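You operate a simulated robot arm through the tools that you are given. There is no shell and no other tool.

You are at the controls of a simulated two-armed robot. One attempt, no reset.

TASK
Hold the short bar and push the stop plug the card names into the green socket.
Fine: blue plug back on the board; wipe the oil off the bar; red pad back. Set down upright: stop plug. What is to be rubbed or washed off counts as gone when no trace of it is left.

It is judged by the outcome, as a careful person would: the job done as asked, and still so three seconds after it is handed in. It fails if anything else is knocked over, pushed out of place, dropped, spilled or broken.

THE ROBOT
Two 6-joint arms with three-finger grippers on one trunk, on a base that drives. Base frame: it is fixed to the floor where the robot stands at the start and does not move with it; the origin is under the middle of the robot, x ahead of it, y to its left, z up. Lengths are in m, angles in degrees, forces in N, time in s.
The left shoulder is at the start at [0.021, 0.17, 1.521], the right one opposite. With the tool pointing down near the work surface each hand reaches from about 0.36 to 0.62 m from the robot's upright axis, wherever it stands, measured 20 degrees to its own side. Places, roughly: cleaning pad [2.5, -0.75, 1]; green-marked socket [2.9, -0.9, 0.9]; short bottom bar [3, -1, 1]; stop plug [2.75, -1, 1]; stop plug board [2.8, -1.1, 0.9]. Payload 2.2 kg a hand.
The TCP of each hand is the grasp point between the finger pads, 0.025 m short of the fingertips. In the tool frame z runs along the fingers and y along their closing line. Largest opening 0.104 m; the body of the gripper starts 0.074 m behind the TCP.
Orientation is that of the tool frame in the base frame, as [roll, pitch, yaw] about the fixed x, y, z axes, in that order (R = Rz(yaw) Ry(pitch) Rx(roll)). With the fingers straight down and closing along the base's y, the tool's x points along the base's -x, its y along +y and its z along -z.

THE INTERFACE
- The arms move only by the tool send_rows. It takes "left_steps", "right_steps" or both (then of equal length, played together; a hand with none holds still); each is a list of rows, each a list of 7 numbers: the shift along the tool's x, y, z in m, then the turn, a rotation vector about the tool's x, y, z in degrees, then the gripper command, from -1 (shut) to 1 (fully open), values between in proportion. In form: [[dx, dy, dz, ax, ay, az, claw], ...]. A call has 1 to 20 rows; each row is the pose to reach, as a shift and turn from the pose commanded when the call began, along the tool's axes at that moment. Rows are played at 5 a second. More than 0.05 m and 8.6 degrees between two rows, or a gripper value outside its range, and nothing of the call is played. A pose out of reach is approached as far as the arm can. The call stops where the force on the tool passes 90 N (or 10 N more than at its start, if that is more) or the arm is blocked; 0.2 s more then pass. The fingers move at their own pace and stop on an object; they squeeze with about 20 N. The grip force told is the motor's: it shows also when the fingers shut on nothing. Time passes only in rows, and 0.2 s behind the last, so rows that repeat a pose let the fingers close. It gives the time, the measured TCP pose, the force on the tool (base axes), the opening and the grip force at its end, in the units of the frame above (readings bear some noise), with the torque about the TCP (base axes, N m) and any sound that the robot's microphone picked up.
- Cameras (640 x 400 px; columns grow to the right, rows downward): "scene" is now at [0.1593, -0.0074, 1.4136]; the picture's right is [-0.07, -1.00, 0.00], its down [-0.58, 0.04, -0.82] and it looks along [0.81, -0.06, -0.58] (base axes); focal length 270 px, centre (320, 200). "left" rides on the left gripper at [0.082, -0.003, -0.104] in its tool frame; the picture's right is [0.04, 1.00, 0.00], its down [-0.75, 0.03, -0.66] and it looks along [-0.66, 0.03, 0.75] (tool axes); focal length 256 px, centre (320, 200). "right" rides on the right gripper at [0.082, 0.003, -0.104] in its tool frame; the picture's right is [-0.04, 1.00, 0.00], its down [-0.75, -0.03, -0.66] and it looks along [-0.66, -0.03, 0.75] (tool axes); focal length 256 px, centre (320, 200). There is no depth. A picture from a camera that has moved, and an enlarged one, comes with that camera's place and axes in the base frame and with its lens.
- grab_frame(camera): a new picture of that camera. No time passes.
- lift_body(by): slides the trunk up (or, below 0, down) by that many m; the arms and the scene camera ride with it, the base frame stays. It gives what a move gives, with no picture.
- roll_base(legs): drives the robot by 1 to 6 legs, each [ahead, left, turn to the left] in m, m and degrees, along the robot's own axes; the way and the turn of a leg run together, so that a leg with both is an arc; at most 1.5 m and 180 degrees a leg. The arms and the cameras ride along, it lands a little off, and it stops where it bumps. It gives what a move gives.
- turn_head(pan, tilt): turns the head with the scene camera to pan (to the left, within 60 degrees either way) and tilt (down, from -29 to 69), counted from straight ahead of the robot. It gives what a move gives.
- zoom(camera, box): a new picture of the part [left, top, right, bottom] of that camera's present view, enlarged. No time passes.
- hand_in(): hands the job in; it is judged then, once.

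Nothing tells you exact positions but the pictures and the camera data. Unless the task says otherwise, let go and move clear before handing in.

The tools are called after "Emit:" as name(argument=value, ...) on one line, values as JSON. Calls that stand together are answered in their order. send_rows: Moves the arms, as the interface text tells. Its arguments: {"type":"object","properties":{"left_steps":{"type":"array"},"right_steps":{"type":"array"}},"required":[]} The other tools are called the same way: lift_body (by) slides the trunk up or down; roll_base (legs) drives the base; turn_head (pan, tilt) turns the head that bears the scene camera; grab_frame (camera) takes a picture; zoom (camera, box) takes an enlarged picture of a part of a camera's view; hand_in () hands the job in.

At the start:

```text
t: 0.0
left_position: [0.5209, 0.2477, 1.0796]
left_orientation: [180.0, 0.0, -180.0]
left_contact_force: [0.3, -0.6, -1.0]
left_moment: [-0.01, 0.02, -0.01]
left_width: 0.1041
left_gripper_force: 0.0
right_position: [0.4931, -0.1984, 1.1153]
right_orientation: [-180.0, 0.0, -179.9]
right_contact_force: [0.0, 0.4, -0.5]
right_moment: [0.0, 0.0, 0.0]
right_width: 0.1042
right_gripper_force: 0.0
trunk travel left (down, up): [-0.713, 0.029]
robot x, y, heading: [-0.0021, -0.0011, -0.1]
head pan, tilt: [-4.1, 35.3]
```

scene: 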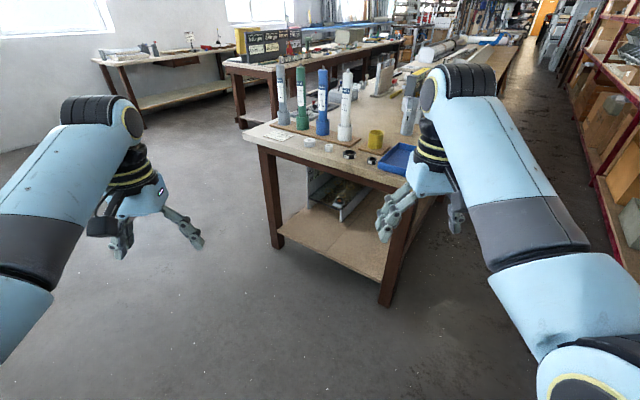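
right: 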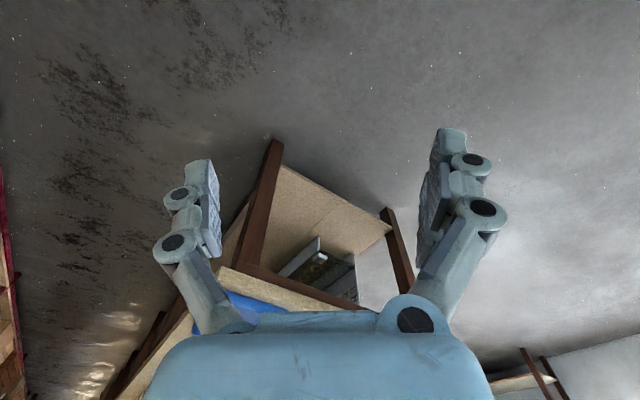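
left: 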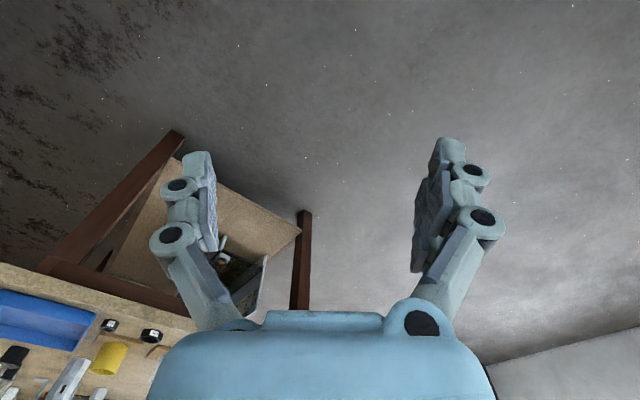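

I see a workbench ahead and slightly right, with four coloured bottles/tubes, a yellow pad-like thing, a blue tray and other items. I will look closer before driving.

Emit:
zoom(camera="scene", box=[220, 20, 460, 200])

Emit:
zoom(camera="scene", box=[330, 30, 450, 110])

```text
2.22 times, centred on (340, 110) of scene
camera zoom: at [0.1593, -0.0074, 1.4136], right [-0.07, -1.0, 0.0], down [-0.58, 0.04, -0.82], along [0.81, -0.06, -0.58], focal length 600 px, centre (276, 400)
```

zoom: 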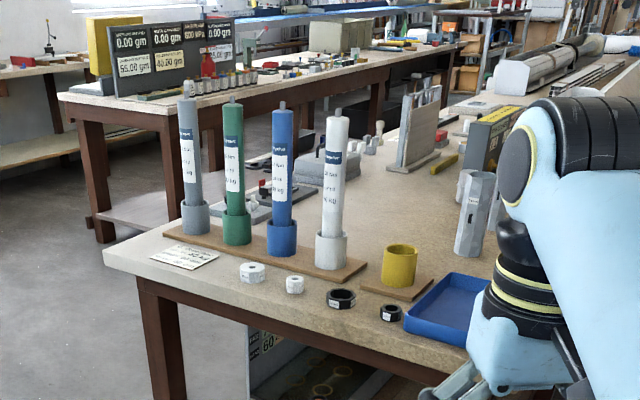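

```text
5.00 times, centred on (390, 70) of scene
camera zoom: at [0.1593, -0.0074, 1.4136], right [-0.07, -1.0, 0.0], down [-0.58, 0.04, -0.82], along [0.81, -0.06, -0.58], focal length 1350 px, centre (-30, 850)
```

zoom: 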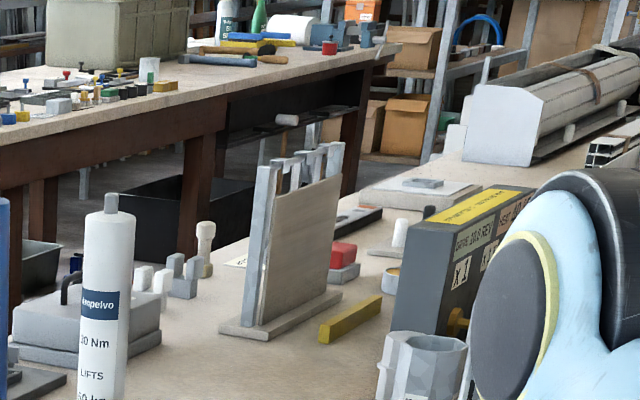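

The bench appears turned relative to me and the work area lies further along it. I will look around with the head to map the bench and the aisles.

Emit:
turn_head(pan=-20, tilt=15)

Emit:
grab_frame(camera="scene")

Emit:
turn_head(pan=15, tilt=20)

Emit:
grab_frame(camera="scene")

```text
t: 0.8
left_position: [0.5212, 0.247, 1.0792]
left_orientation: [-180.0, 0.0, -180.0]
left_contact_force: [1.1, 1.1, -0.4]
left_moment: [0.02, -0.03, -0.02]
left_width: 0.1041
left_gripper_force: 0.2
right_position: [0.4947, -0.1986, 1.1147]
right_orientation: [-180.0, 0.0, 180.0]
right_contact_force: [-0.4, 0.1, -0.6]
right_moment: [-0.03, 0.01, 0.0]
right_width: 0.1041
right_gripper_force: 0.0
trunk travel left (down, up): [-0.713, 0.029]
robot x, y, heading: [-0.0008, 0.0027, -0.0]
head pan, tilt: [-20.0, 15.0]
```

```text
taken
camera scene: at [0.1595, -0.0329, 1.446], right [-0.34, -0.94, 0.0], down [-0.24, 0.09, -0.97], along [0.91, -0.33, -0.26], focal length 270 px, centre (320, 200)
```

scene: 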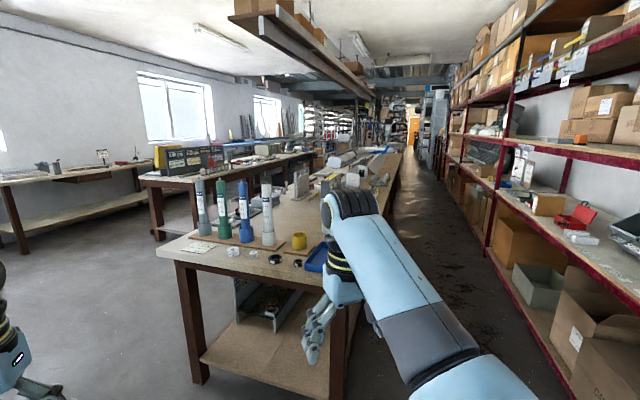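

```text
t: 1.9
left_position: [0.5221, 0.2471, 1.0799]
left_orientation: [179.9, 0.0, 180.0]
left_contact_force: [0.7, -0.2, 0.2]
left_moment: [0.01, 0.01, 0.0]
left_width: 0.1039
left_gripper_force: 0.0
right_position: [0.4925, -0.2006, 1.1153]
right_orientation: [-180.0, 0.0, 180.0]
right_contact_force: [-0.1, -0.5, 0.2]
right_moment: [-0.04, 0.02, 0.0]
right_width: 0.1037
right_gripper_force: 0.1
trunk travel left (down, up): [-0.713, 0.029]
robot x, y, heading: [0.0012, 0.0002, 0.2]
head pan, tilt: [15.0, 20.0]
```

```text
taken
camera scene: at [0.1617, 0.0229, 1.438], right [0.26, -0.97, 0.0], down [-0.33, -0.09, -0.94], along [0.91, 0.24, -0.34], focal length 270 px, centre (320, 200)
```

scene: 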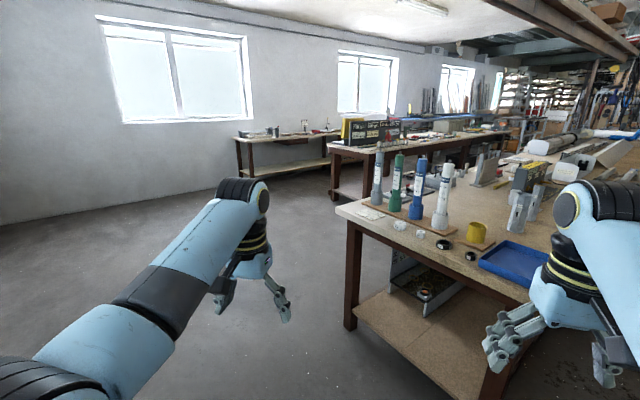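

The bench's front-left corner is near (1.49, 0.30) and it runs along roughly (0.80, -0.60); the work items are near its left edge, so I want to enter the gap between the two benches. I check the gap width.

Emit:
zoom(camera="scene", box=[310, 100, 550, 250])

Emit:
lift_body(by=0.028)

Emit:
turn_head(pan=-10, tilt=10)

Emit:
zoom(camera="scene", box=[240, 130, 480, 280])

```text
2.67 times, centred on (430, 175) of scene
camera zoom: at [0.1617, 0.0229, 1.438], right [0.26, -0.97, 0.0], down [-0.33, -0.09, -0.94], along [0.91, 0.24, -0.34], focal length 720 px, centre (27, 267)
```

zoom: 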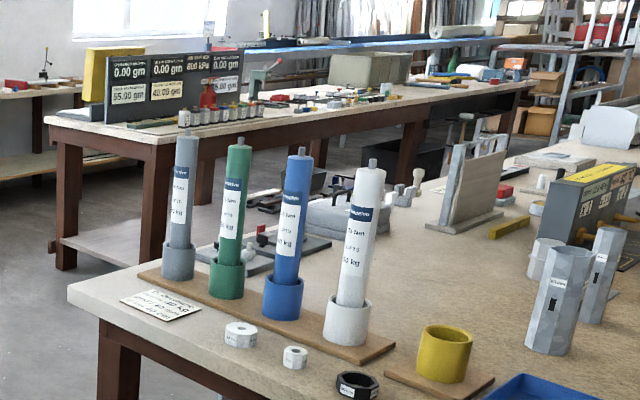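

```text
t: 2.6
left_position: [0.5211, 0.2464, 1.1068]
left_orientation: [180.0, -0.1, 180.0]
left_contact_force: [0.2, -0.3, -0.7]
left_moment: [0.01, 0.0, 0.02]
left_width: 0.104
left_gripper_force: 0.1
right_position: [0.4942, -0.2003, 1.1421]
right_orientation: [179.9, 0.0, -179.9]
right_contact_force: [0.9, 0.6, 0.6]
right_moment: [0.0, 0.01, 0.0]
right_width: 0.1039
right_gripper_force: 0.2
trunk travel left (down, up): [-0.741, 0.001]
robot x, y, heading: [-0.001, 0.0031, 0.2]
head pan, tilt: [15.0, 20.0]
```

```text
t: 3.5
left_position: [0.521, 0.247, 1.1067]
left_orientation: [180.0, 0.1, -179.9]
left_contact_force: [0.8, 0.0, -0.3]
left_moment: [0.0, -0.01, 0.0]
left_width: 0.1042
left_gripper_force: 0.1
right_position: [0.494, -0.1994, 1.1423]
right_orientation: [-180.0, 0.0, 180.0]
right_contact_force: [-0.8, 0.2, 0.9]
right_moment: [0.02, 0.01, -0.02]
right_width: 0.104
right_gripper_force: 0.0
trunk travel left (down, up): [-0.741, 0.001]
robot x, y, heading: [-0.0016, -0.0011, -0.2]
head pan, tilt: [-10.0, 10.0]
```

```text
2.67 times, centred on (360, 205) of scene
camera zoom: at [0.1631, -0.0171, 1.4823], right [-0.17, -0.98, 0.0], down [-0.17, 0.03, -0.98], along [0.97, -0.17, -0.17], focal length 720 px, centre (213, 187)
```

zoom: 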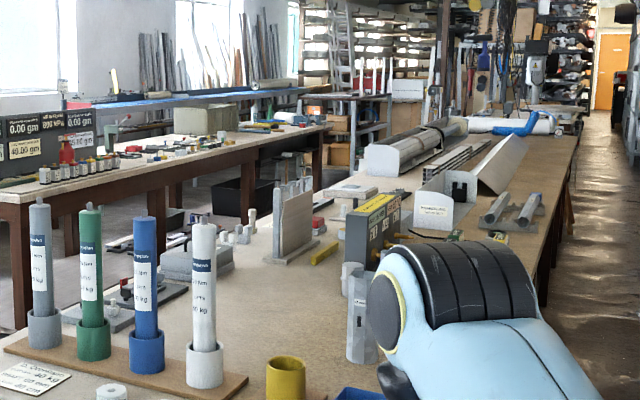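

The gap between the benches looks about 1 m wide. I will first raise and draw in the hands so they clear everything, then drive round the bench end.

Emit:
send_rows(left_steps=[[0.02, 0, -0.04, 0, 0, 0, 0], [0.04, 0, -0.08, 0, 0, 0, 0], [0.06, 0, -0.12, 0, 0, 0, 0], [0.08, 0, -0.16, 0, 0, 0, 0], [0.1, 0, -0.2, 0, 0, 0, 0]], right_steps=[[0.02, 0, -0.035, 0, 0, 0, 0], [0.04, 0, -0.07, 0, 0, 0, 0], [0.06, 0, -0.11, 0, 0, 0, 0], [0.08, 0, -0.14, 0, 0, 0, 0], [0.1, 0, -0.17, 0, 0, 0, 0]])

Emit:
turn_head(pan=0, tilt=40)

Emit:
grab_frame(camera="scene")

```text
t: 4.7
left_position: [0.5011, 0.2477, 1.1502]
left_orientation: [180.0, 0.0, -180.0]
left_contact_force: [0.2, 0.2, 0.8]
left_moment: [0.0, -0.02, -0.04]
left_width: 0.052
left_gripper_force: 0.1
left hand out of reach, approached as far as the arm can: row 2, 3, 4, 5
right_position: [0.4869, -0.1889, 1.1467]
right_orientation: [-180.0, 0.1, 180.0]
right_contact_force: [0.0, 0.0, 0.7]
right_moment: [0.01, -0.01, 0.03]
right_width: 0.052
right_gripper_force: 0.0
right hand out of reach, approached as far as the arm can: row 1, 2, 3, 4, 5
trunk travel left (down, up): [-0.741, 0.001]
robot x, y, heading: [-0.0015, 0.0037, -0.0]
head pan, tilt: [-10.0, 10.0]
```

```text
t: 5.6
left_position: [0.5013, 0.2466, 1.1501]
left_orientation: [180.0, 0.0, -179.9]
left_contact_force: [0.4, 0.2, -0.4]
left_moment: [0.0, 0.0, 0.02]
left_width: 0.052
left_gripper_force: 0.0
right_position: [0.4869, -0.1879, 1.1466]
right_orientation: [180.0, 0.1, 180.0]
right_contact_force: [0.5, 0.3, -0.2]
right_moment: [-0.02, 0.01, -0.03]
right_width: 0.0519
right_gripper_force: 0.1
trunk travel left (down, up): [-0.741, 0.001]
robot x, y, heading: [-0.0002, 0.0005, 0.1]
head pan, tilt: [0.0, 40.0]
```

```text
taken
camera scene: at [0.1567, -0.001, 1.4347], right [0.0, -1.0, 0.0], down [-0.64, 0.0, -0.77], along [0.77, 0.0, -0.64], focal length 270 px, centre (320, 200)
```

scene: 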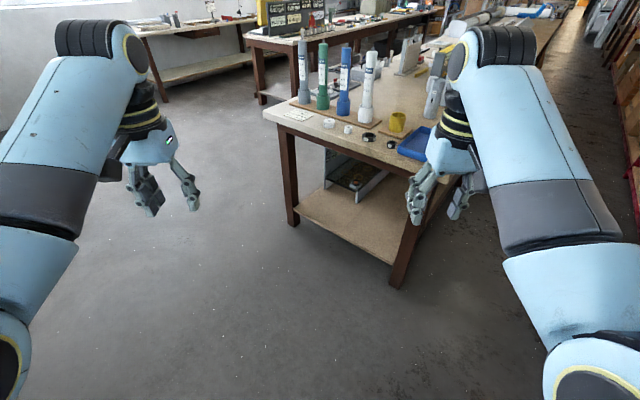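

Hands only rise to about 1.15 m with the tool down, which is enough to clear the low items. I will turn to run parallel to the bench, strafe left to line up with the gap and look in.

Emit:
roll_base(legs=[[0, 0, -37], [0, 1.5, 0], [0, 0.13, 0]])

Emit:
turn_head(pan=0, tilt=30)

Emit:
grab_frame(camera="scene")

```text
t: 15.6
left_position: [1.5277, 1.1797, 1.1513]
left_orientation: [-180.0, 0.0, 142.8]
left_contact_force: [0.3, -0.6, 0.1]
left_moment: [-0.01, -0.01, -0.01]
left_width: 0.0519
left_gripper_force: 0.0
right_position: [1.2515, 0.841, 1.1475]
right_orientation: [-180.0, 0.1, 142.9]
right_contact_force: [0.1, 0.6, 0.6]
right_moment: [-0.01, 0.0, 0.0]
right_width: 0.052
right_gripper_force: 0.1
trunk travel left (down, up): [-0.741, 0.001]
robot x, y, heading: [0.9775, 1.2891, -37.0]
head pan, tilt: [0.0, 40.0]
```

```text
t: 16.4
left_position: [1.5285, 1.1802, 1.152]
left_orientation: [-180.0, 0.0, 142.7]
left_contact_force: [-0.1, -0.3, 0.1]
left_moment: [0.02, 0.02, 0.0]
left_width: 0.0517
left_gripper_force: 0.1
right_position: [1.2521, 0.8426, 1.147]
right_orientation: [-180.0, 0.1, 142.8]
right_contact_force: [0.1, 0.9, -0.3]
right_moment: [0.01, 0.0, -0.01]
right_width: 0.0522
right_gripper_force: 0.0
trunk travel left (down, up): [-0.741, 0.001]
robot x, y, heading: [0.9833, 1.2857, -37.2]
head pan, tilt: [0.0, 30.0]
```

```text
taken
camera scene: at [1.1092, 1.1891, 1.4499], right [-0.6, -0.8, 0.0], down [-0.4, 0.3, -0.87], along [0.69, -0.52, -0.5], focal length 270 px, centre (320, 200)
```

scene: 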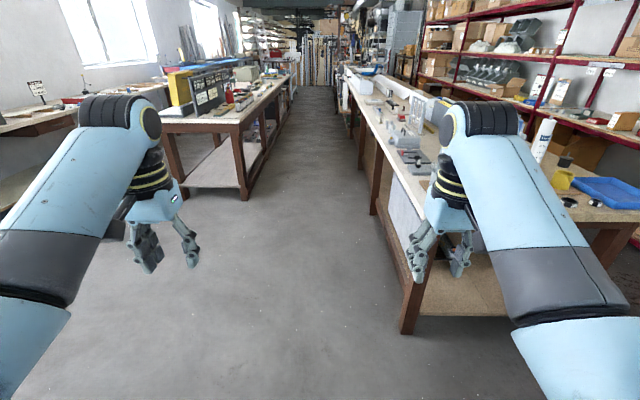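

The gap is clear and about 1.1 m wide. I drive along it and look at the bench on my right.

Emit:
roll_base(legs=[[1.4, 0.03, 0], [0.5, 0, 0]])

Emit:
turn_head(pan=-40, tilt=30)

Emit:
grab_frame(camera="scene")

```text
t: 25.9
left_position: [3.0439, 0.0298, 1.1511]
left_orientation: [-180.0, 0.1, 141.4]
left_contact_force: [1.0, -0.5, -0.4]
left_moment: [0.01, 0.01, 0.03]
left_width: 0.0523
left_gripper_force: 0.1
right_position: [2.761, -0.3017, 1.1468]
right_orientation: [-180.0, 0.0, 141.4]
right_contact_force: [0.9, -0.1, -0.3]
right_moment: [0.0, 0.0, -0.02]
right_width: 0.0522
right_gripper_force: 0.0
trunk travel left (down, up): [-0.741, 0.001]
robot x, y, heading: [2.4981, 0.1469, -38.4]
head pan, tilt: [0.0, 30.0]
```

```text
t: 26.9
left_position: [3.043, 0.0297, 1.1509]
left_orientation: [-180.0, 0.0, 141.5]
left_contact_force: [0.3, -0.3, 0.3]
left_moment: [0.02, 0.01, 0.0]
left_width: 0.0522
left_gripper_force: 0.0
right_position: [2.7602, -0.302, 1.1472]
right_orientation: [180.0, 0.2, 141.5]
right_contact_force: [0.3, -0.1, 0.7]
right_moment: [-0.02, 0.02, -0.01]
right_width: 0.0522
right_gripper_force: 0.0
trunk travel left (down, up): [-0.741, 0.001]
robot x, y, heading: [2.4986, 0.1467, -38.5]
head pan, tilt: [-40.0, 30.0]
```

```text
taken
camera scene: at [2.5721, 0.0157, 1.45], right [-0.98, -0.2, 0.0], down [-0.1, 0.49, -0.87], along [0.17, -0.85, -0.5], focal length 270 px, centre (320, 200)
```

scene: 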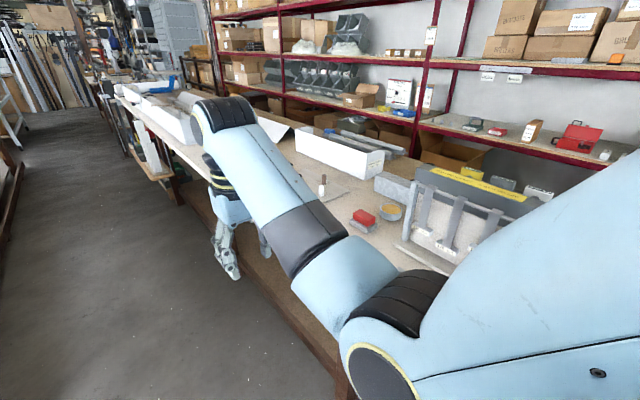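

The red pad is near (2.58, -0.75) on the bench. I go further along and turn right to face the bench.

Emit:
roll_base(legs=[[0.88, 0.02, 0], [0, 0, -88.5]])

Emit:
turn_head(pan=0, tilt=35)

Emit:
grab_frame(camera="scene")

Emit:
zoom(camera="scene", box=[200, 60, 440, 210])

```text
t: 35.3
left_position: [3.0846, -0.9242, 1.1501]
left_orientation: [180.0, 0.0, 52.4]
left_contact_force: [0.2, 0.2, -0.1]
left_moment: [0.0, 0.03, 0.0]
left_width: 0.052
left_gripper_force: 0.0
right_position: [2.7478, -0.6481, 1.1468]
right_orientation: [-180.0, 0.1, 52.4]
right_contact_force: [0.0, 0.4, 0.4]
right_moment: [0.01, 0.0, -0.01]
right_width: 0.0521
right_gripper_force: 0.1
trunk travel left (down, up): [-0.741, 0.001]
robot x, y, heading: [3.1974, -0.374, -127.5]
head pan, tilt: [-40.0, 30.0]
```

```text
t: 36.4
left_position: [3.0854, -0.9242, 1.1508]
left_orientation: [180.0, 0.1, 52.4]
left_contact_force: [-0.2, 0.5, 0.5]
left_moment: [0.01, -0.02, 0.01]
left_width: 0.0522
left_gripper_force: 0.1
right_position: [2.7486, -0.648, 1.1462]
right_orientation: [180.0, 0.1, 52.4]
right_contact_force: [0.2, 0.7, 0.2]
right_moment: [0.01, 0.02, 0.01]
right_width: 0.0518
right_gripper_force: 0.1
trunk travel left (down, up): [-0.741, 0.001]
robot x, y, heading: [3.1981, -0.3742, -127.7]
head pan, tilt: [0.0, 35.0]
```

```text
taken
camera scene: at [3.0997, -0.5038, 1.4422], right [-0.79, 0.61, 0.0], down [0.35, 0.46, -0.82], along [-0.5, -0.65, -0.57], focal length 270 px, centre (320, 200)
```

scene: 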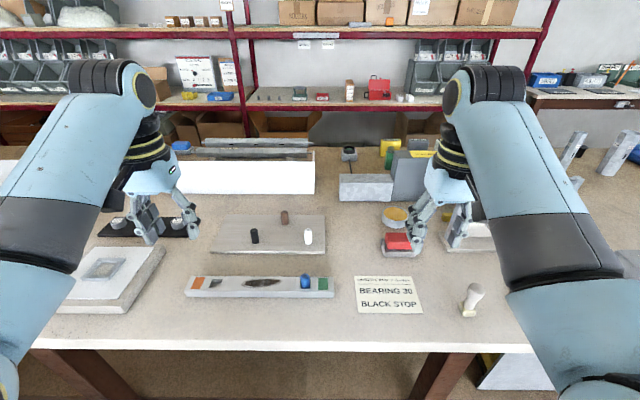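

```text
2.67 times, centred on (320, 135) of scene
camera zoom: at [3.0997, -0.5038, 1.4422], right [-0.79, 0.61, 0.0], down [0.35, 0.46, -0.82], along [-0.5, -0.65, -0.57], focal length 720 px, centre (320, 373)
```

zoom: 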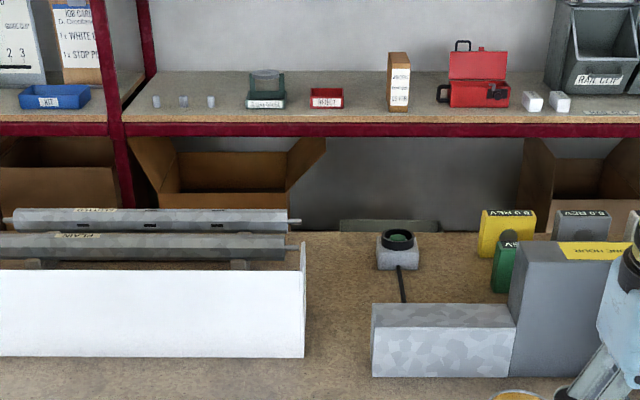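

The card says "BEARING 30 / BLACK STOP", so the black plug is wanted. The short bar has orange and green marked ends, a dark oil smear and a blue plug near the green end; I zoom in for details.

Emit:
zoom(camera="scene", box=[170, 200, 350, 310])

Emit:
zoom(camera="scene", box=[330, 190, 510, 320])

Emit:
zoom(camera="scene", box=[270, 260, 350, 310])

Emit:
grab_frame(camera="left")

Emit:
grab_frame(camera="right")

```text
3.56 times, centred on (260, 255) of scene
camera zoom: at [3.0997, -0.5038, 1.4422], right [-0.79, 0.61, 0.0], down [0.35, 0.46, -0.82], along [-0.5, -0.65, -0.57], focal length 960 px, centre (533, 4)
```

zoom: 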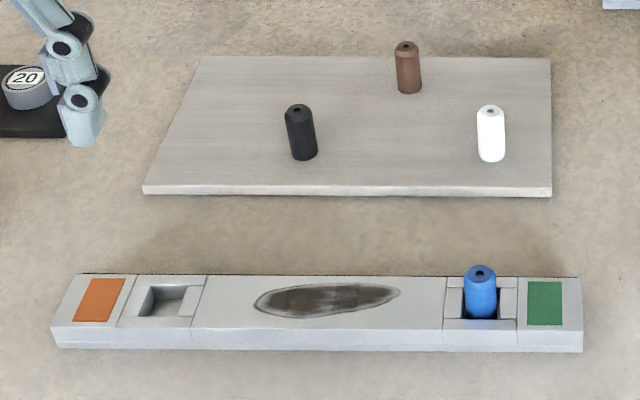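

```text
3.08 times, centred on (420, 255) of scene
camera zoom: at [3.0997, -0.5038, 1.4422], right [-0.79, 0.61, 0.0], down [0.35, 0.46, -0.82], along [-0.5, -0.65, -0.57], focal length 831 px, centre (12, 31)
```

zoom: 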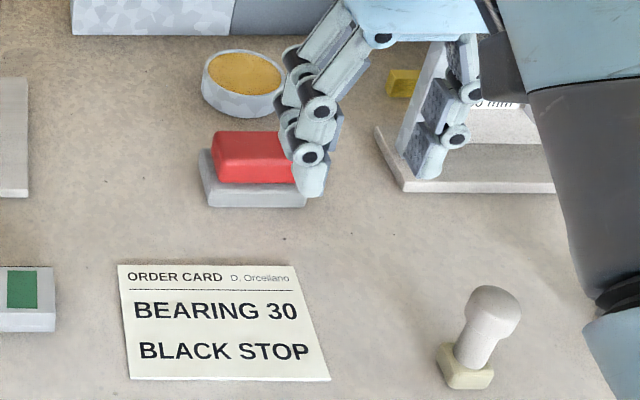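

```text
8.00 times, centred on (310, 285) of scene
camera zoom: at [3.0997, -0.5038, 1.4422], right [-0.79, 0.61, 0.0], down [0.35, 0.46, -0.82], along [-0.5, -0.65, -0.57], focal length 2160 px, centre (400, -480)
```

zoom: 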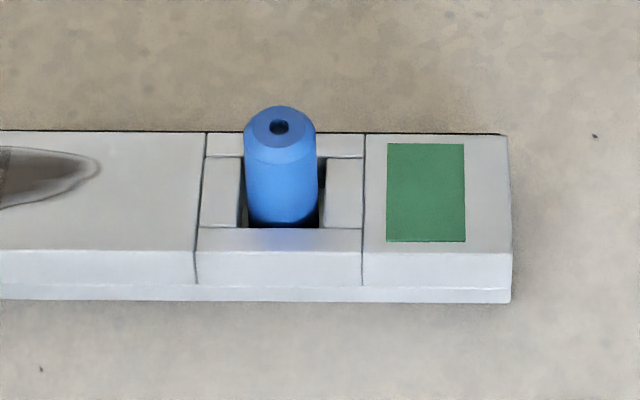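

```text
taken
camera left: at [3.1328, -0.858, 1.2542], right [0.82, -0.58, 0.0], down [-0.43, -0.62, 0.66], along [-0.38, -0.54, -0.75], focal length 256 px, centre (320, 200)
```

left: 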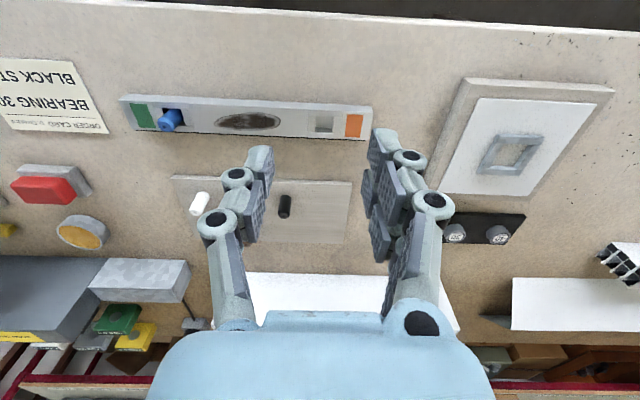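

```text
taken
camera right: at [2.802, -0.5851, 1.2498], right [0.77, -0.64, 0.0], down [-0.48, -0.58, 0.66], along [-0.42, -0.51, -0.75], focal length 256 px, centre (320, 200)
```

right: 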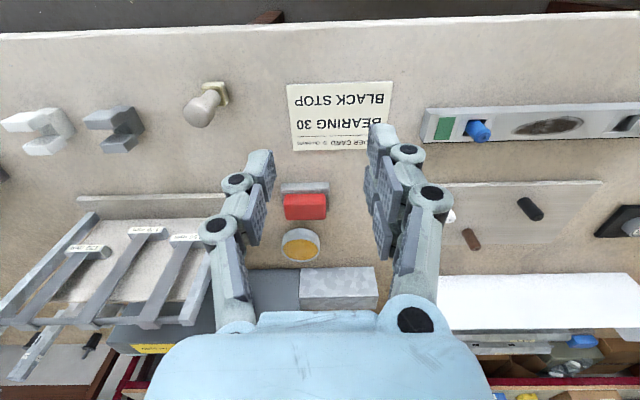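

The black plug is on the board ahead with white and brown; the blue plug sits in the green-end socket; the oil is mid-bar; the red pad is on a small tray to the right. Before moving closer I look straight down to see how far my base is from the bench edge.

Emit:
turn_head(pan=0, tilt=69)

Emit:
grab_frame(camera="scene")

```text
t: 37.4
left_position: [3.0844, -0.9249, 1.1505]
left_orientation: [180.0, -0.1, 52.5]
left_contact_force: [-0.5, 0.4, 0.1]
left_moment: [-0.02, -0.03, 0.0]
left_width: 0.0523
left_gripper_force: 0.0
right_position: [2.7478, -0.6479, 1.1469]
right_orientation: [180.0, 0.2, 52.4]
right_contact_force: [-0.2, 0.1, 0.5]
right_moment: [0.0, -0.02, -0.05]
right_width: 0.052
right_gripper_force: 0.2
trunk travel left (down, up): [-0.741, 0.001]
robot x, y, heading: [3.1957, -0.3772, -127.4]
head pan, tilt: [0.0, 68.8]
```

```text
taken
camera scene: at [3.1193, -0.4784, 1.3986], right [-0.79, 0.61, 0.0], down [0.57, 0.74, -0.36], along [-0.22, -0.29, -0.93], focal length 270 px, centre (320, 200)
```

scene: 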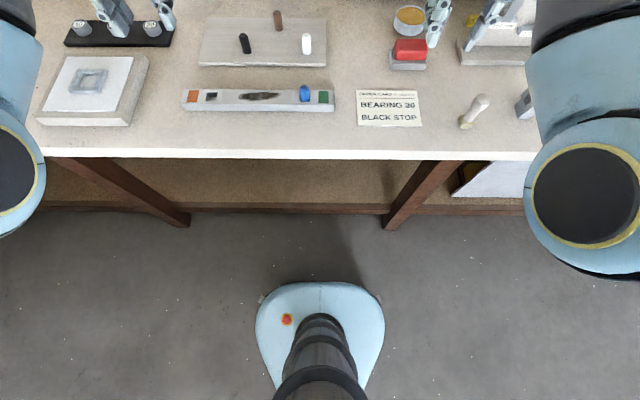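

The base is slim enough to slide under the bench overhang, and bar, board and pad can all be reached from one spot. I strafe left 0.2 m and move forward 0.2 m.

Emit:
roll_base(legs=[[0, 0.2, 0], [0.1, 0, 0]])

Emit:
turn_head(pan=-10, tilt=55)

Emit:
grab_frame(camera="scene")

```text
t: 39.7
left_position: [3.1807, -1.1258, 1.151]
left_orientation: [180.0, 0.0, 52.5]
left_contact_force: [-0.5, 0.1, 0.8]
left_moment: [0.01, -0.04, 0.0]
left_width: 0.0518
left_gripper_force: 0.1
right_position: [2.8457, -0.8495, 1.147]
right_orientation: [-180.0, 0.0, 52.4]
right_contact_force: [0.2, 0.7, 0.0]
right_moment: [0.03, -0.02, 0.0]
right_width: 0.0521
right_gripper_force: 0.2
trunk travel left (down, up): [-0.741, 0.001]
robot x, y, heading: [3.2942, -0.5759, -127.5]
head pan, tilt: [0.0, 68.8]
```

```text
t: 40.5
left_position: [3.1827, -1.1253, 1.1509]
left_orientation: [-180.0, 0.1, 52.6]
left_contact_force: [-1.8, 0.1, 0.3]
left_moment: [-0.02, 0.03, 0.02]
left_width: 0.0521
left_gripper_force: 0.0
right_position: [2.8453, -0.8488, 1.1473]
right_orientation: [-180.0, 0.0, 52.5]
right_contact_force: [0.0, -0.2, 0.1]
right_moment: [0.01, 0.0, 0.02]
right_width: 0.0521
right_gripper_force: 0.1
trunk travel left (down, up): [-0.741, 0.001]
robot x, y, heading: [3.292, -0.5746, -127.3]
head pan, tilt: [-10.0, 55.0]
```

```text
taken
camera scene: at [3.1974, -0.6835, 1.4139], right [-0.68, 0.74, 0.0], down [0.6, 0.55, -0.57], along [-0.42, -0.39, -0.82], focal length 270 px, centre (320, 200)
```

scene: 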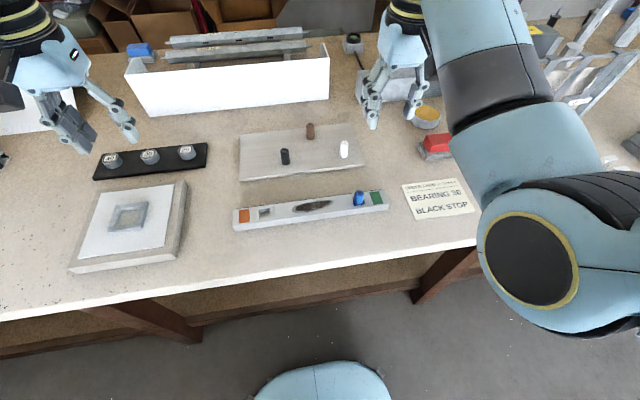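

Clear so far; I move the last 0.1 m in.

Emit:
roll_base(legs=[[0.1, 0, 0]])

Emit:
turn_head(pan=-10, tilt=60)

Emit:
grab_frame(camera="scene")

Emit:
grab_frame(camera="right")

Emit:
grab_frame(camera="left")

```text
t: 41.6
left_position: [3.1236, -1.2043, 1.1501]
left_orientation: [-179.9, 0.0, 52.6]
left_contact_force: [-1.0, -0.2, 0.2]
left_moment: [0.06, 0.0, -0.01]
left_width: 0.0522
left_gripper_force: 0.1
right_position: [2.7854, -0.9276, 1.1453]
right_orientation: [-180.0, 0.0, 52.6]
right_contact_force: [0.1, -0.2, 0.0]
right_moment: [0.03, 0.0, 0.04]
right_width: 0.0522
right_gripper_force: 0.1
trunk travel left (down, up): [-0.741, 0.001]
robot x, y, heading: [3.2322, -0.6552, -127.2]
head pan, tilt: [-10.0, 55.0]
```

```text
t: 42.3
left_position: [3.1221, -1.2039, 1.1503]
left_orientation: [-180.0, -0.1, 52.6]
left_contact_force: [-1.1, 0.7, -0.9]
left_moment: [0.05, 0.02, 0.0]
left_width: 0.052
left_gripper_force: 0.0
right_position: [2.786, -0.929, 1.1461]
right_orientation: [-180.0, 0.0, 52.6]
right_contact_force: [-0.8, 0.8, 0.2]
right_moment: [0.02, 0.02, 0.02]
right_width: 0.052
right_gripper_force: 0.1
trunk travel left (down, up): [-0.741, 0.001]
robot x, y, heading: [3.2318, -0.658, -127.3]
head pan, tilt: [-10.0, 60.0]
```

```text
taken
camera scene: at [3.1408, -0.7594, 1.4078], right [-0.68, 0.74, 0.0], down [0.64, 0.59, -0.5], along [-0.37, -0.34, -0.87], focal length 270 px, centre (320, 200)
```

scene: 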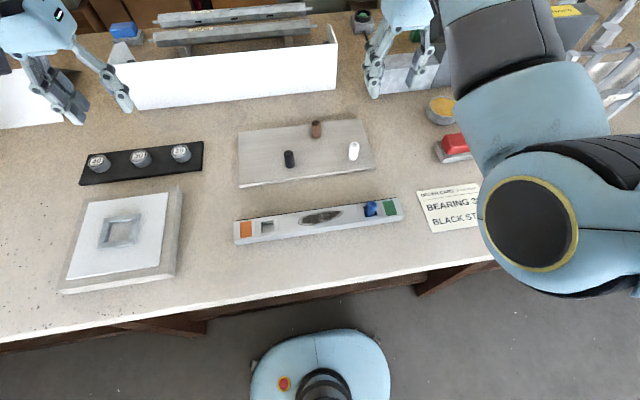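

```text
taken
camera right: at [2.8388, -0.8656, 1.2494], right [0.77, -0.64, 0.0], down [-0.48, -0.58, 0.66], along [-0.42, -0.51, -0.75], focal length 256 px, centre (320, 200)
```

right: 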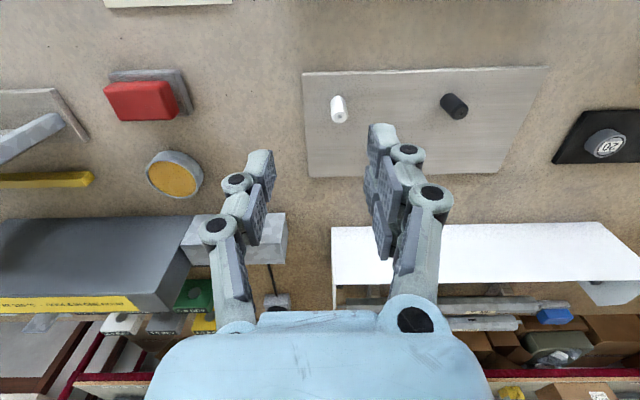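

```text
taken
camera left: at [3.1699, -1.138, 1.2537], right [0.82, -0.58, 0.0], down [-0.43, -0.62, 0.66], along [-0.38, -0.54, -0.76], focal length 256 px, centre (320, 200)
```

left: 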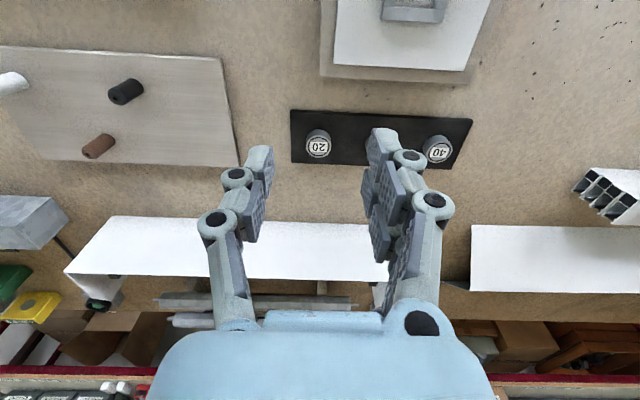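

I'm in position. Now I zoom for precise positions of bar, plugs, oil, board and pad.

Emit:
zoom(camera="scene", box=[220, 110, 420, 250])

Emit:
zoom(camera="scene", box=[220, 180, 320, 250])

Emit:
zoom(camera="scene", box=[320, 180, 420, 250])

Emit:
zoom(camera="scene", box=[400, 80, 500, 180])

Emit:
zoom(camera="right", box=[80, 40, 280, 200])

Emit:
zoom(camera="right", box=[300, 60, 560, 200])

```text
2.86 times, centred on (320, 180) of scene
camera zoom: at [3.1408, -0.7594, 1.4078], right [-0.68, 0.74, 0.0], down [0.64, 0.59, -0.5], along [-0.37, -0.34, -0.87], focal length 772 px, centre (320, 257)
```

zoom: 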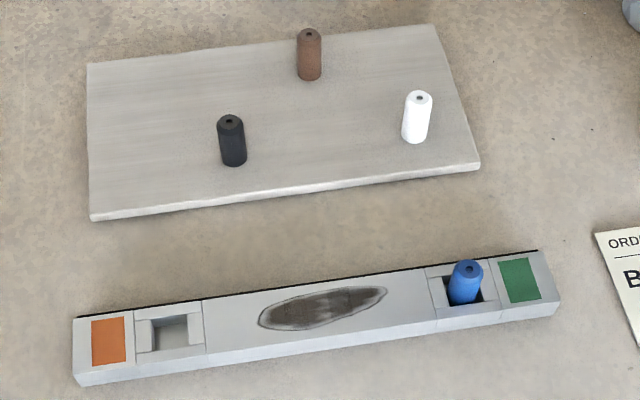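

```text
5.71 times, centred on (270, 215) of scene
camera zoom: at [3.1408, -0.7594, 1.4078], right [-0.68, 0.74, 0.0], down [0.64, 0.59, -0.5], along [-0.37, -0.34, -0.87], focal length 1543 px, centre (606, 114)
```

zoom: 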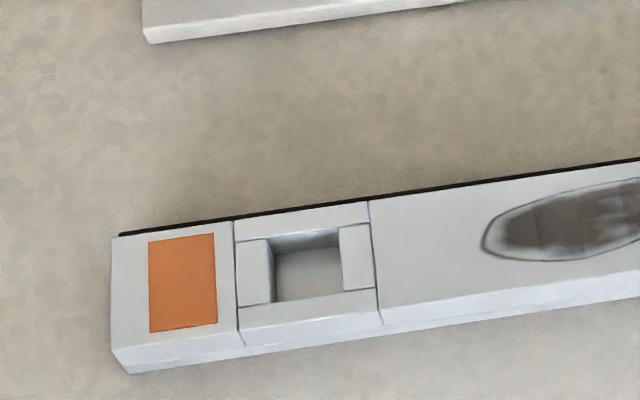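

```text
5.71 times, centred on (370, 215) of scene
camera zoom: at [3.1408, -0.7594, 1.4078], right [-0.68, 0.74, 0.0], down [0.64, 0.59, -0.5], along [-0.37, -0.34, -0.87], focal length 1543 px, centre (34, 114)
```

zoom: 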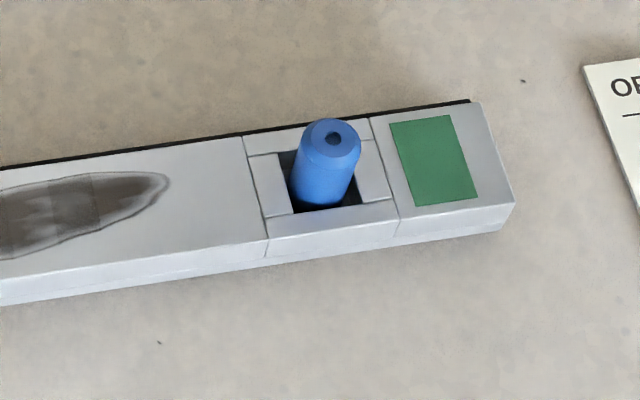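

```text
4.00 times, centred on (450, 130) of scene
camera zoom: at [3.1408, -0.7594, 1.4078], right [-0.68, 0.74, 0.0], down [0.64, 0.59, -0.5], along [-0.37, -0.34, -0.87], focal length 1080 px, centre (-200, 480)
```

zoom: 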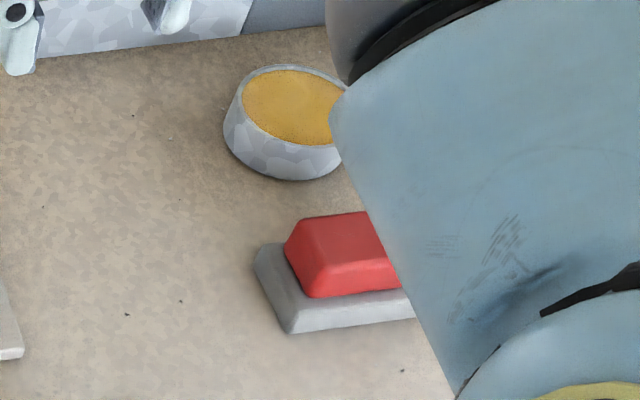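

```text
2.50 times, centred on (180, 120) of right
camera zoom: at [2.8388, -0.8656, 1.2494], right [0.77, -0.64, 0.0], down [-0.48, -0.58, 0.66], along [-0.42, -0.51, -0.75], focal length 640 px, centre (670, 400)
```

zoom: 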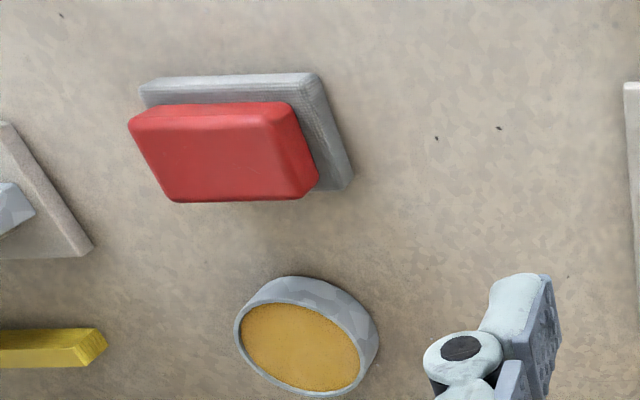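

```text
2.46 times, centred on (430, 130) of right
camera zoom: at [2.8388, -0.8656, 1.2494], right [0.77, -0.64, 0.0], down [-0.48, -0.58, 0.66], along [-0.42, -0.51, -0.75], focal length 630 px, centre (49, 372)
```

zoom: 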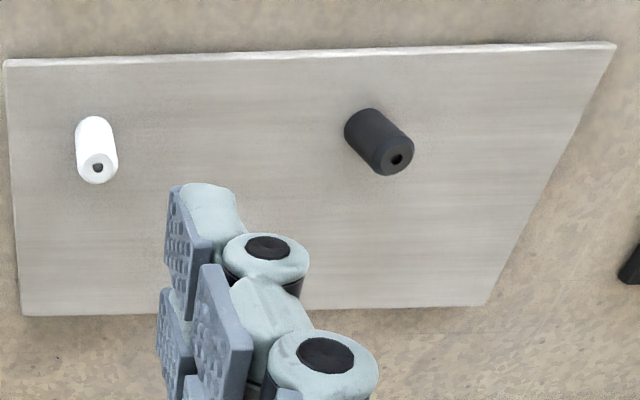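

The bar is about 0.337 × 0.043 m lying parallel to my shoulders, centre near (2.966, -0.923); the oil covers the middle. I'll bring the left hand above the orange end, turned 90° so its fingers close across the bar.

Emit:
send_rows(left_steps=[[0.0, 0, 0.04, 0, 0, 0, 0.5], [0.0, 0, 0.08, 0, 0, 0, 0.5], [0.01, -0.012, 0.11, 0, 0, 8, 0.5], [0.022, -0.026, 0.11, 0, 0, 16, 0.5], [0.034, -0.04, 0.11, 0, 0, 24, 0.5], [0.046, -0.055, 0.11, 0, 0, 32, 0.5], [0.058, -0.07, 0.11, 0, 0, 40, 0.5], [0.07, -0.084, 0.11, 0, 0, 48, 0.5], [0.082, -0.098, 0.11, 0, 0, 56, 0.5], [0.094, -0.113, 0.11, 0, 0, 64, 0.5], [0.106, -0.127, 0.11, 0, 0, 72, 0.5], [0.118, -0.141, 0.11, 0, 0, 81, 0.5], [0.1273, -0.1531, 0.11, 0, 0, 89.4, 0.5], [0.1273, -0.1531, 0.11, 0, 0, 89.4, 0.5]])

Emit:
grab_frame(camera="left")

Emit:
grab_frame(camera="scene")

```text
refused: row 12 steps farther than a row can; nothing moved
```

```text
taken
camera left: at [3.1699, -1.138, 1.2537], right [0.82, -0.58, 0.0], down [-0.43, -0.62, 0.66], along [-0.38, -0.54, -0.76], focal length 256 px, centre (320, 200)
```

left: 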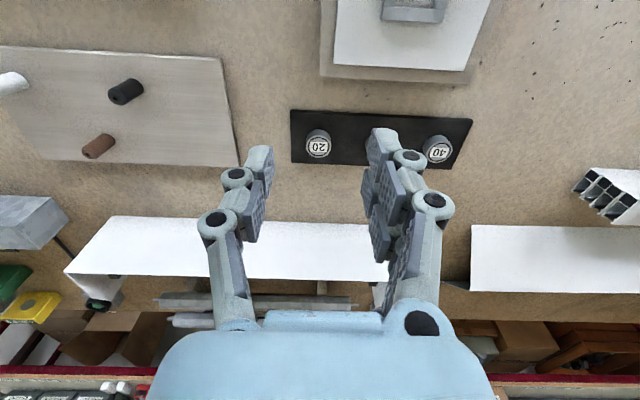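

```text
taken
camera scene: at [3.1408, -0.7594, 1.4078], right [-0.68, 0.74, 0.0], down [0.64, 0.59, -0.5], along [-0.37, -0.34, -0.87], focal length 270 px, centre (320, 200)
```

scene: 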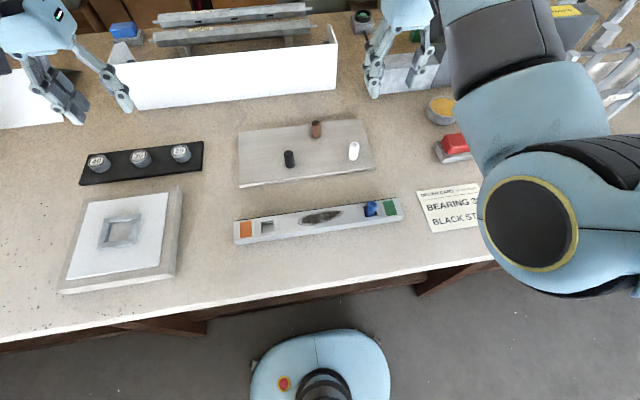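

Row step was slightly too large. I first test a small downward move to confirm the reference pose after the earlier out-of-reach rows.

Emit:
send_rows(left_steps=[[0.0, 0, 0.02, 0, 0, 0, 0.5], [0.0, 0, 0.04, 0, 0, 0, 0.5]], right_steps=[[0.0, 0, 0.01, 0, 0, 0, 0], [0.0, 0, 0.02, 0, 0, 0, 0]])

```text
t: 42.9
left_position: [3.1237, -1.2031, 1.1108]
left_orientation: [179.9, 0.0, 52.5]
left_contact_force: [-0.2, -0.2, 0.2]
left_moment: [0.03, -0.01, 0.01]
left_width: 0.0779
left_gripper_force: 0.1
right_position: [2.7867, -0.9281, 1.1258]
right_orientation: [-180.0, 0.0, 52.6]
right_contact_force: [0.0, 0.0, 0.9]
right_moment: [-0.01, 0.03, -0.01]
right_width: 0.0521
right_gripper_force: 0.2
trunk travel left (down, up): [-0.741, 0.001]
robot x, y, heading: [3.2331, -0.656, -127.4]
head pan, tilt: [-10.0, 60.0]
```

The reference is the reached pose. Now I move the left hand over the orange end of the bar.

Emit:
send_rows(left_steps=[[0.0, 0, 0.045, 0, 0, 0, 0.5], [0.0, 0, 0.09, 0, 0, 0, 0.5], [0.0114, -0.014, 0.09, 0, 0, 8.2, 0.5], [0.0228, -0.028, 0.09, 0, 0, 16.4, 0.5], [0.0342, -0.042, 0.09, 0, 0, 24.6, 0.5], [0.0456, -0.056, 0.09, 0, 0, 32.8, 0.5], [0.057, -0.07, 0.09, 0, 0, 41, 0.5], [0.0684, -0.084, 0.09, 0, 0, 49.2, 0.5], [0.0798, -0.098, 0.09, 0, 0, 57.4, 0.5], [0.0912, -0.112, 0.09, 0, 0, 65.6, 0.5], [0.1026, -0.126, 0.09, 0, 0, 73.8, 0.5], [0.114, -0.14, 0.09, 0, 0, 82, 0.5], [0.1254, -0.1541, 0.09, 0, 0, 90, 0.5], [0.1254, -0.1541, 0.09, 0, 0, 90, 0.5]])

Emit:
grab_frame(camera="left")

Emit:
grab_frame(camera="scene")

```text
t: 45.4
left_position: [3.1526, -1.109, 1.0132]
left_orientation: [176.5, -8.6, -20.6]
left_contact_force: [0.6, 0.3, 0.2]
left_moment: [0.0, -0.03, 0.02]
left_width: 0.078
left_gripper_force: 0.1
right_position: [2.7853, -0.9287, 1.1253]
right_orientation: [180.0, 0.1, 52.6]
right_contact_force: [-0.1, 1.0, -1.1]
right_moment: [-0.01, 0.01, 0.0]
right_width: 0.0519
right_gripper_force: 0.1
trunk travel left (down, up): [-0.741, 0.001]
robot x, y, heading: [3.2313, -0.6582, -127.6]
head pan, tilt: [-10.0, 60.0]
stopped in row 12 (left hand): the arm was blocked; the commanded pose is now the measured one
```

```text
taken
camera left: at [3.2173, -1.1226, 1.1277], right [-0.32, -0.94, 0.06], down [-0.79, 0.3, 0.54], along [-0.53, 0.12, -0.84], focal length 256 px, centre (320, 200)
```

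left: 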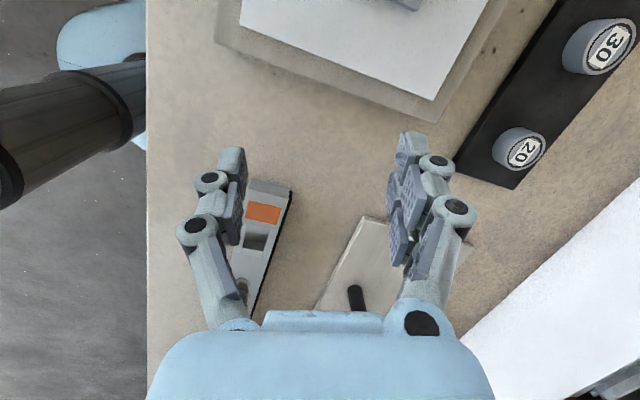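

```text
taken
camera scene: at [3.1417, -0.7584, 1.4079], right [-0.68, 0.74, 0.0], down [0.64, 0.59, -0.5], along [-0.37, -0.34, -0.87], focal length 270 px, centre (320, 200)
```

scene: 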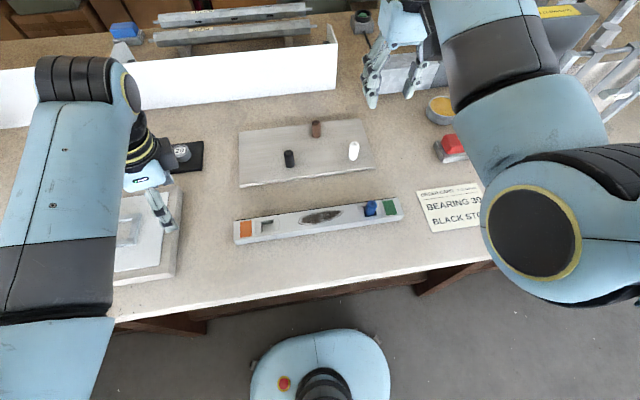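

The left arm was blocked near 73° of turn, with the hand lagging and tilted, so that wrist direction is near a joint limit. I level the hand again and test what it can do from here.

Emit:
send_rows(left_steps=[[0.0, 0, 0, 1.7, -4.3, 0, 0.5], [0.0, 0, 0, 3.5, -8.6, 0, 0.5], [0.0, 0, 0, 3.5, -8.6, 0, 0.5]])

Emit:
grab_frame(camera="scene")

```text
t: 46.2
left_position: [3.1507, -1.1081, 1.0138]
left_orientation: [-179.9, 0.2, -20.9]
left_contact_force: [-0.8, -1.0, -0.3]
left_moment: [-0.02, 0.01, 0.0]
left_width: 0.078
left_gripper_force: 0.1
right_position: [2.786, -0.9283, 1.1269]
right_orientation: [179.9, 0.0, 52.6]
right_contact_force: [-1.0, 0.4, -0.7]
right_moment: [0.02, -0.02, -0.03]
right_width: 0.0522
right_gripper_force: 0.1
trunk travel left (down, up): [-0.741, 0.001]
robot x, y, heading: [3.229, -0.6601, -127.5]
head pan, tilt: [-10.0, 60.0]
```

```text
taken
camera scene: at [3.1409, -0.7583, 1.4079], right [-0.68, 0.74, 0.0], down [0.64, 0.59, -0.5], along [-0.37, -0.34, -0.87], focal length 270 px, centre (320, 200)
```

scene: 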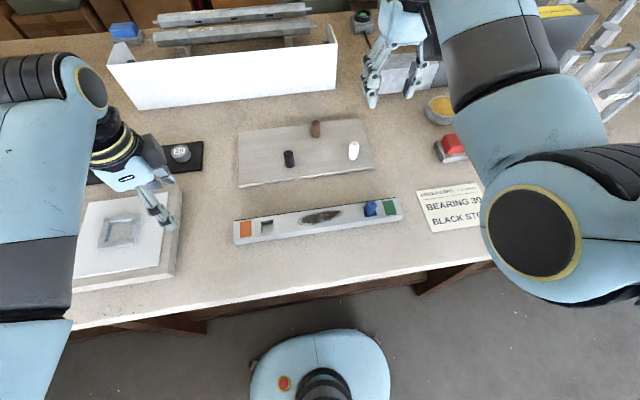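

It levels fine. I try translating toward the bar end at this yaw.

Emit:
send_rows(left_steps=[[-0.0258, -0.0165, 0, 0, 0, 0, 0.5], [-0.0516, -0.033, 0, 0, 0, 0, 0.5], [-0.0774, -0.0495, 0, 0, 0, 0, 0.5], [-0.1032, -0.0658, 0, 0, 0, 0, 0.5], [-0.1032, -0.0658, 0, 0, 0, 0, 0.5]])

Emit:
grab_frame(camera="scene")

```text
t: 47.1
left_position: [3.1689, -1.0973, 1.0058]
left_orientation: [176.0, -9.8, -20.1]
left_contact_force: [0.3, -0.1, 0.6]
left_moment: [-0.03, 0.0, -0.01]
left_width: 0.0782
left_gripper_force: 0.1
left hand out of reach, approached as far as the arm can: row 4
right_position: [2.7849, -0.9278, 1.1264]
right_orientation: [-180.0, 0.0, 52.6]
right_contact_force: [-1.5, 0.3, 0.5]
right_moment: [0.02, -0.04, -0.04]
right_width: 0.0519
right_gripper_force: 0.1
trunk travel left (down, up): [-0.741, 0.001]
robot x, y, heading: [3.2306, -0.6532, -127.3]
head pan, tilt: [-10.0, 60.0]
stopped in row 4 (left hand): the arm was blocked; the commanded pose is now the measured one
```

```text
taken
camera scene: at [3.1411, -0.7579, 1.4079], right [-0.68, 0.74, 0.0], down [0.64, 0.59, -0.5], along [-0.37, -0.34, -0.87], focal length 270 px, centre (320, 200)
```

scene: 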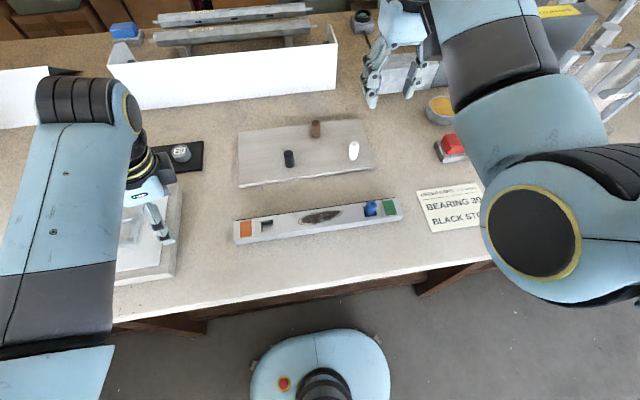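

That distance limit depends on height: close-in poses work only lower down. I level the hand again and lower it while still beside the bar.

Emit:
send_rows(left_steps=[[0.0, 0, 0.005, 1.3, -3.3, 0, 0.5], [0.0, 0, 0.01, 2.6, -6.6, 0, 0.5], [0.0, 0, 0.02, 4.0, -9.8, 0, 0.5], [0.0, 0, 0.03, 4.0, -9.8, 0, 0.5]])

Emit:
zoom(camera="scene", box=[60, 130, 320, 300])

Emit:
grab_frame(camera="left")

```text
t: 48.1
left_position: [3.1717, -1.1013, 0.9773]
left_orientation: [-179.8, 0.1, -20.3]
left_contact_force: [0.0, -0.2, 0.2]
left_moment: [-0.01, -0.02, 0.01]
left_width: 0.0779
left_gripper_force: 0.1
right_position: [2.7865, -0.928, 1.1271]
right_orientation: [-180.0, -0.1, 52.6]
right_contact_force: [0.2, 0.2, 0.1]
right_moment: [0.01, 0.0, -0.04]
right_width: 0.0521
right_gripper_force: 0.1
trunk travel left (down, up): [-0.741, 0.001]
robot x, y, heading: [3.233, -0.655, -127.3]
head pan, tilt: [-10.0, 60.0]
```

```text
2.35 times, centred on (190, 215) of scene
camera zoom: at [3.1414, -0.7586, 1.4079], right [-0.68, 0.74, 0.0], down [0.64, 0.59, -0.5], along [-0.37, -0.34, -0.87], focal length 635 px, centre (626, 165)
```

zoom: 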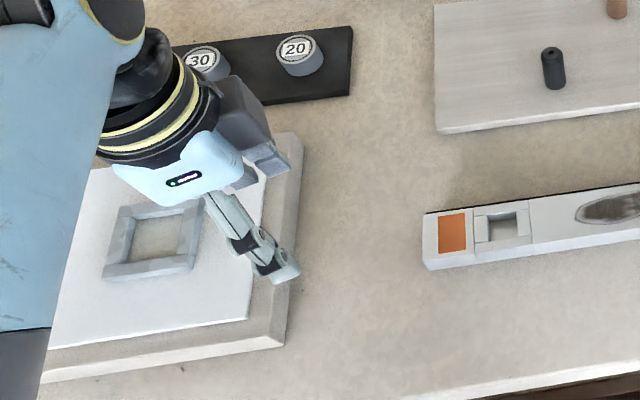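

```text
taken
camera left: at [3.2501, -1.127, 1.0801], right [-0.31, -0.95, 0.0], down [-0.72, 0.23, 0.66], along [-0.62, 0.21, -0.75], focal length 256 px, centre (320, 200)
```

left: 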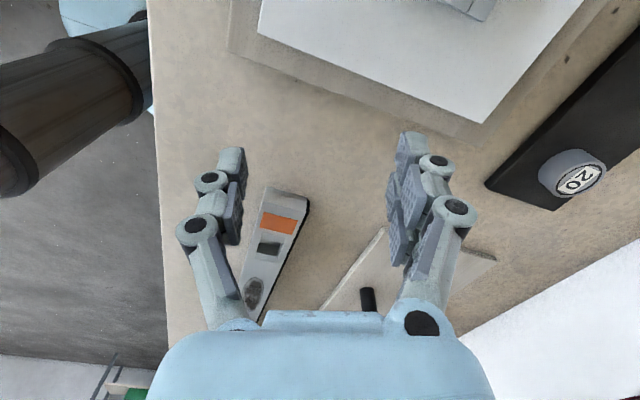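

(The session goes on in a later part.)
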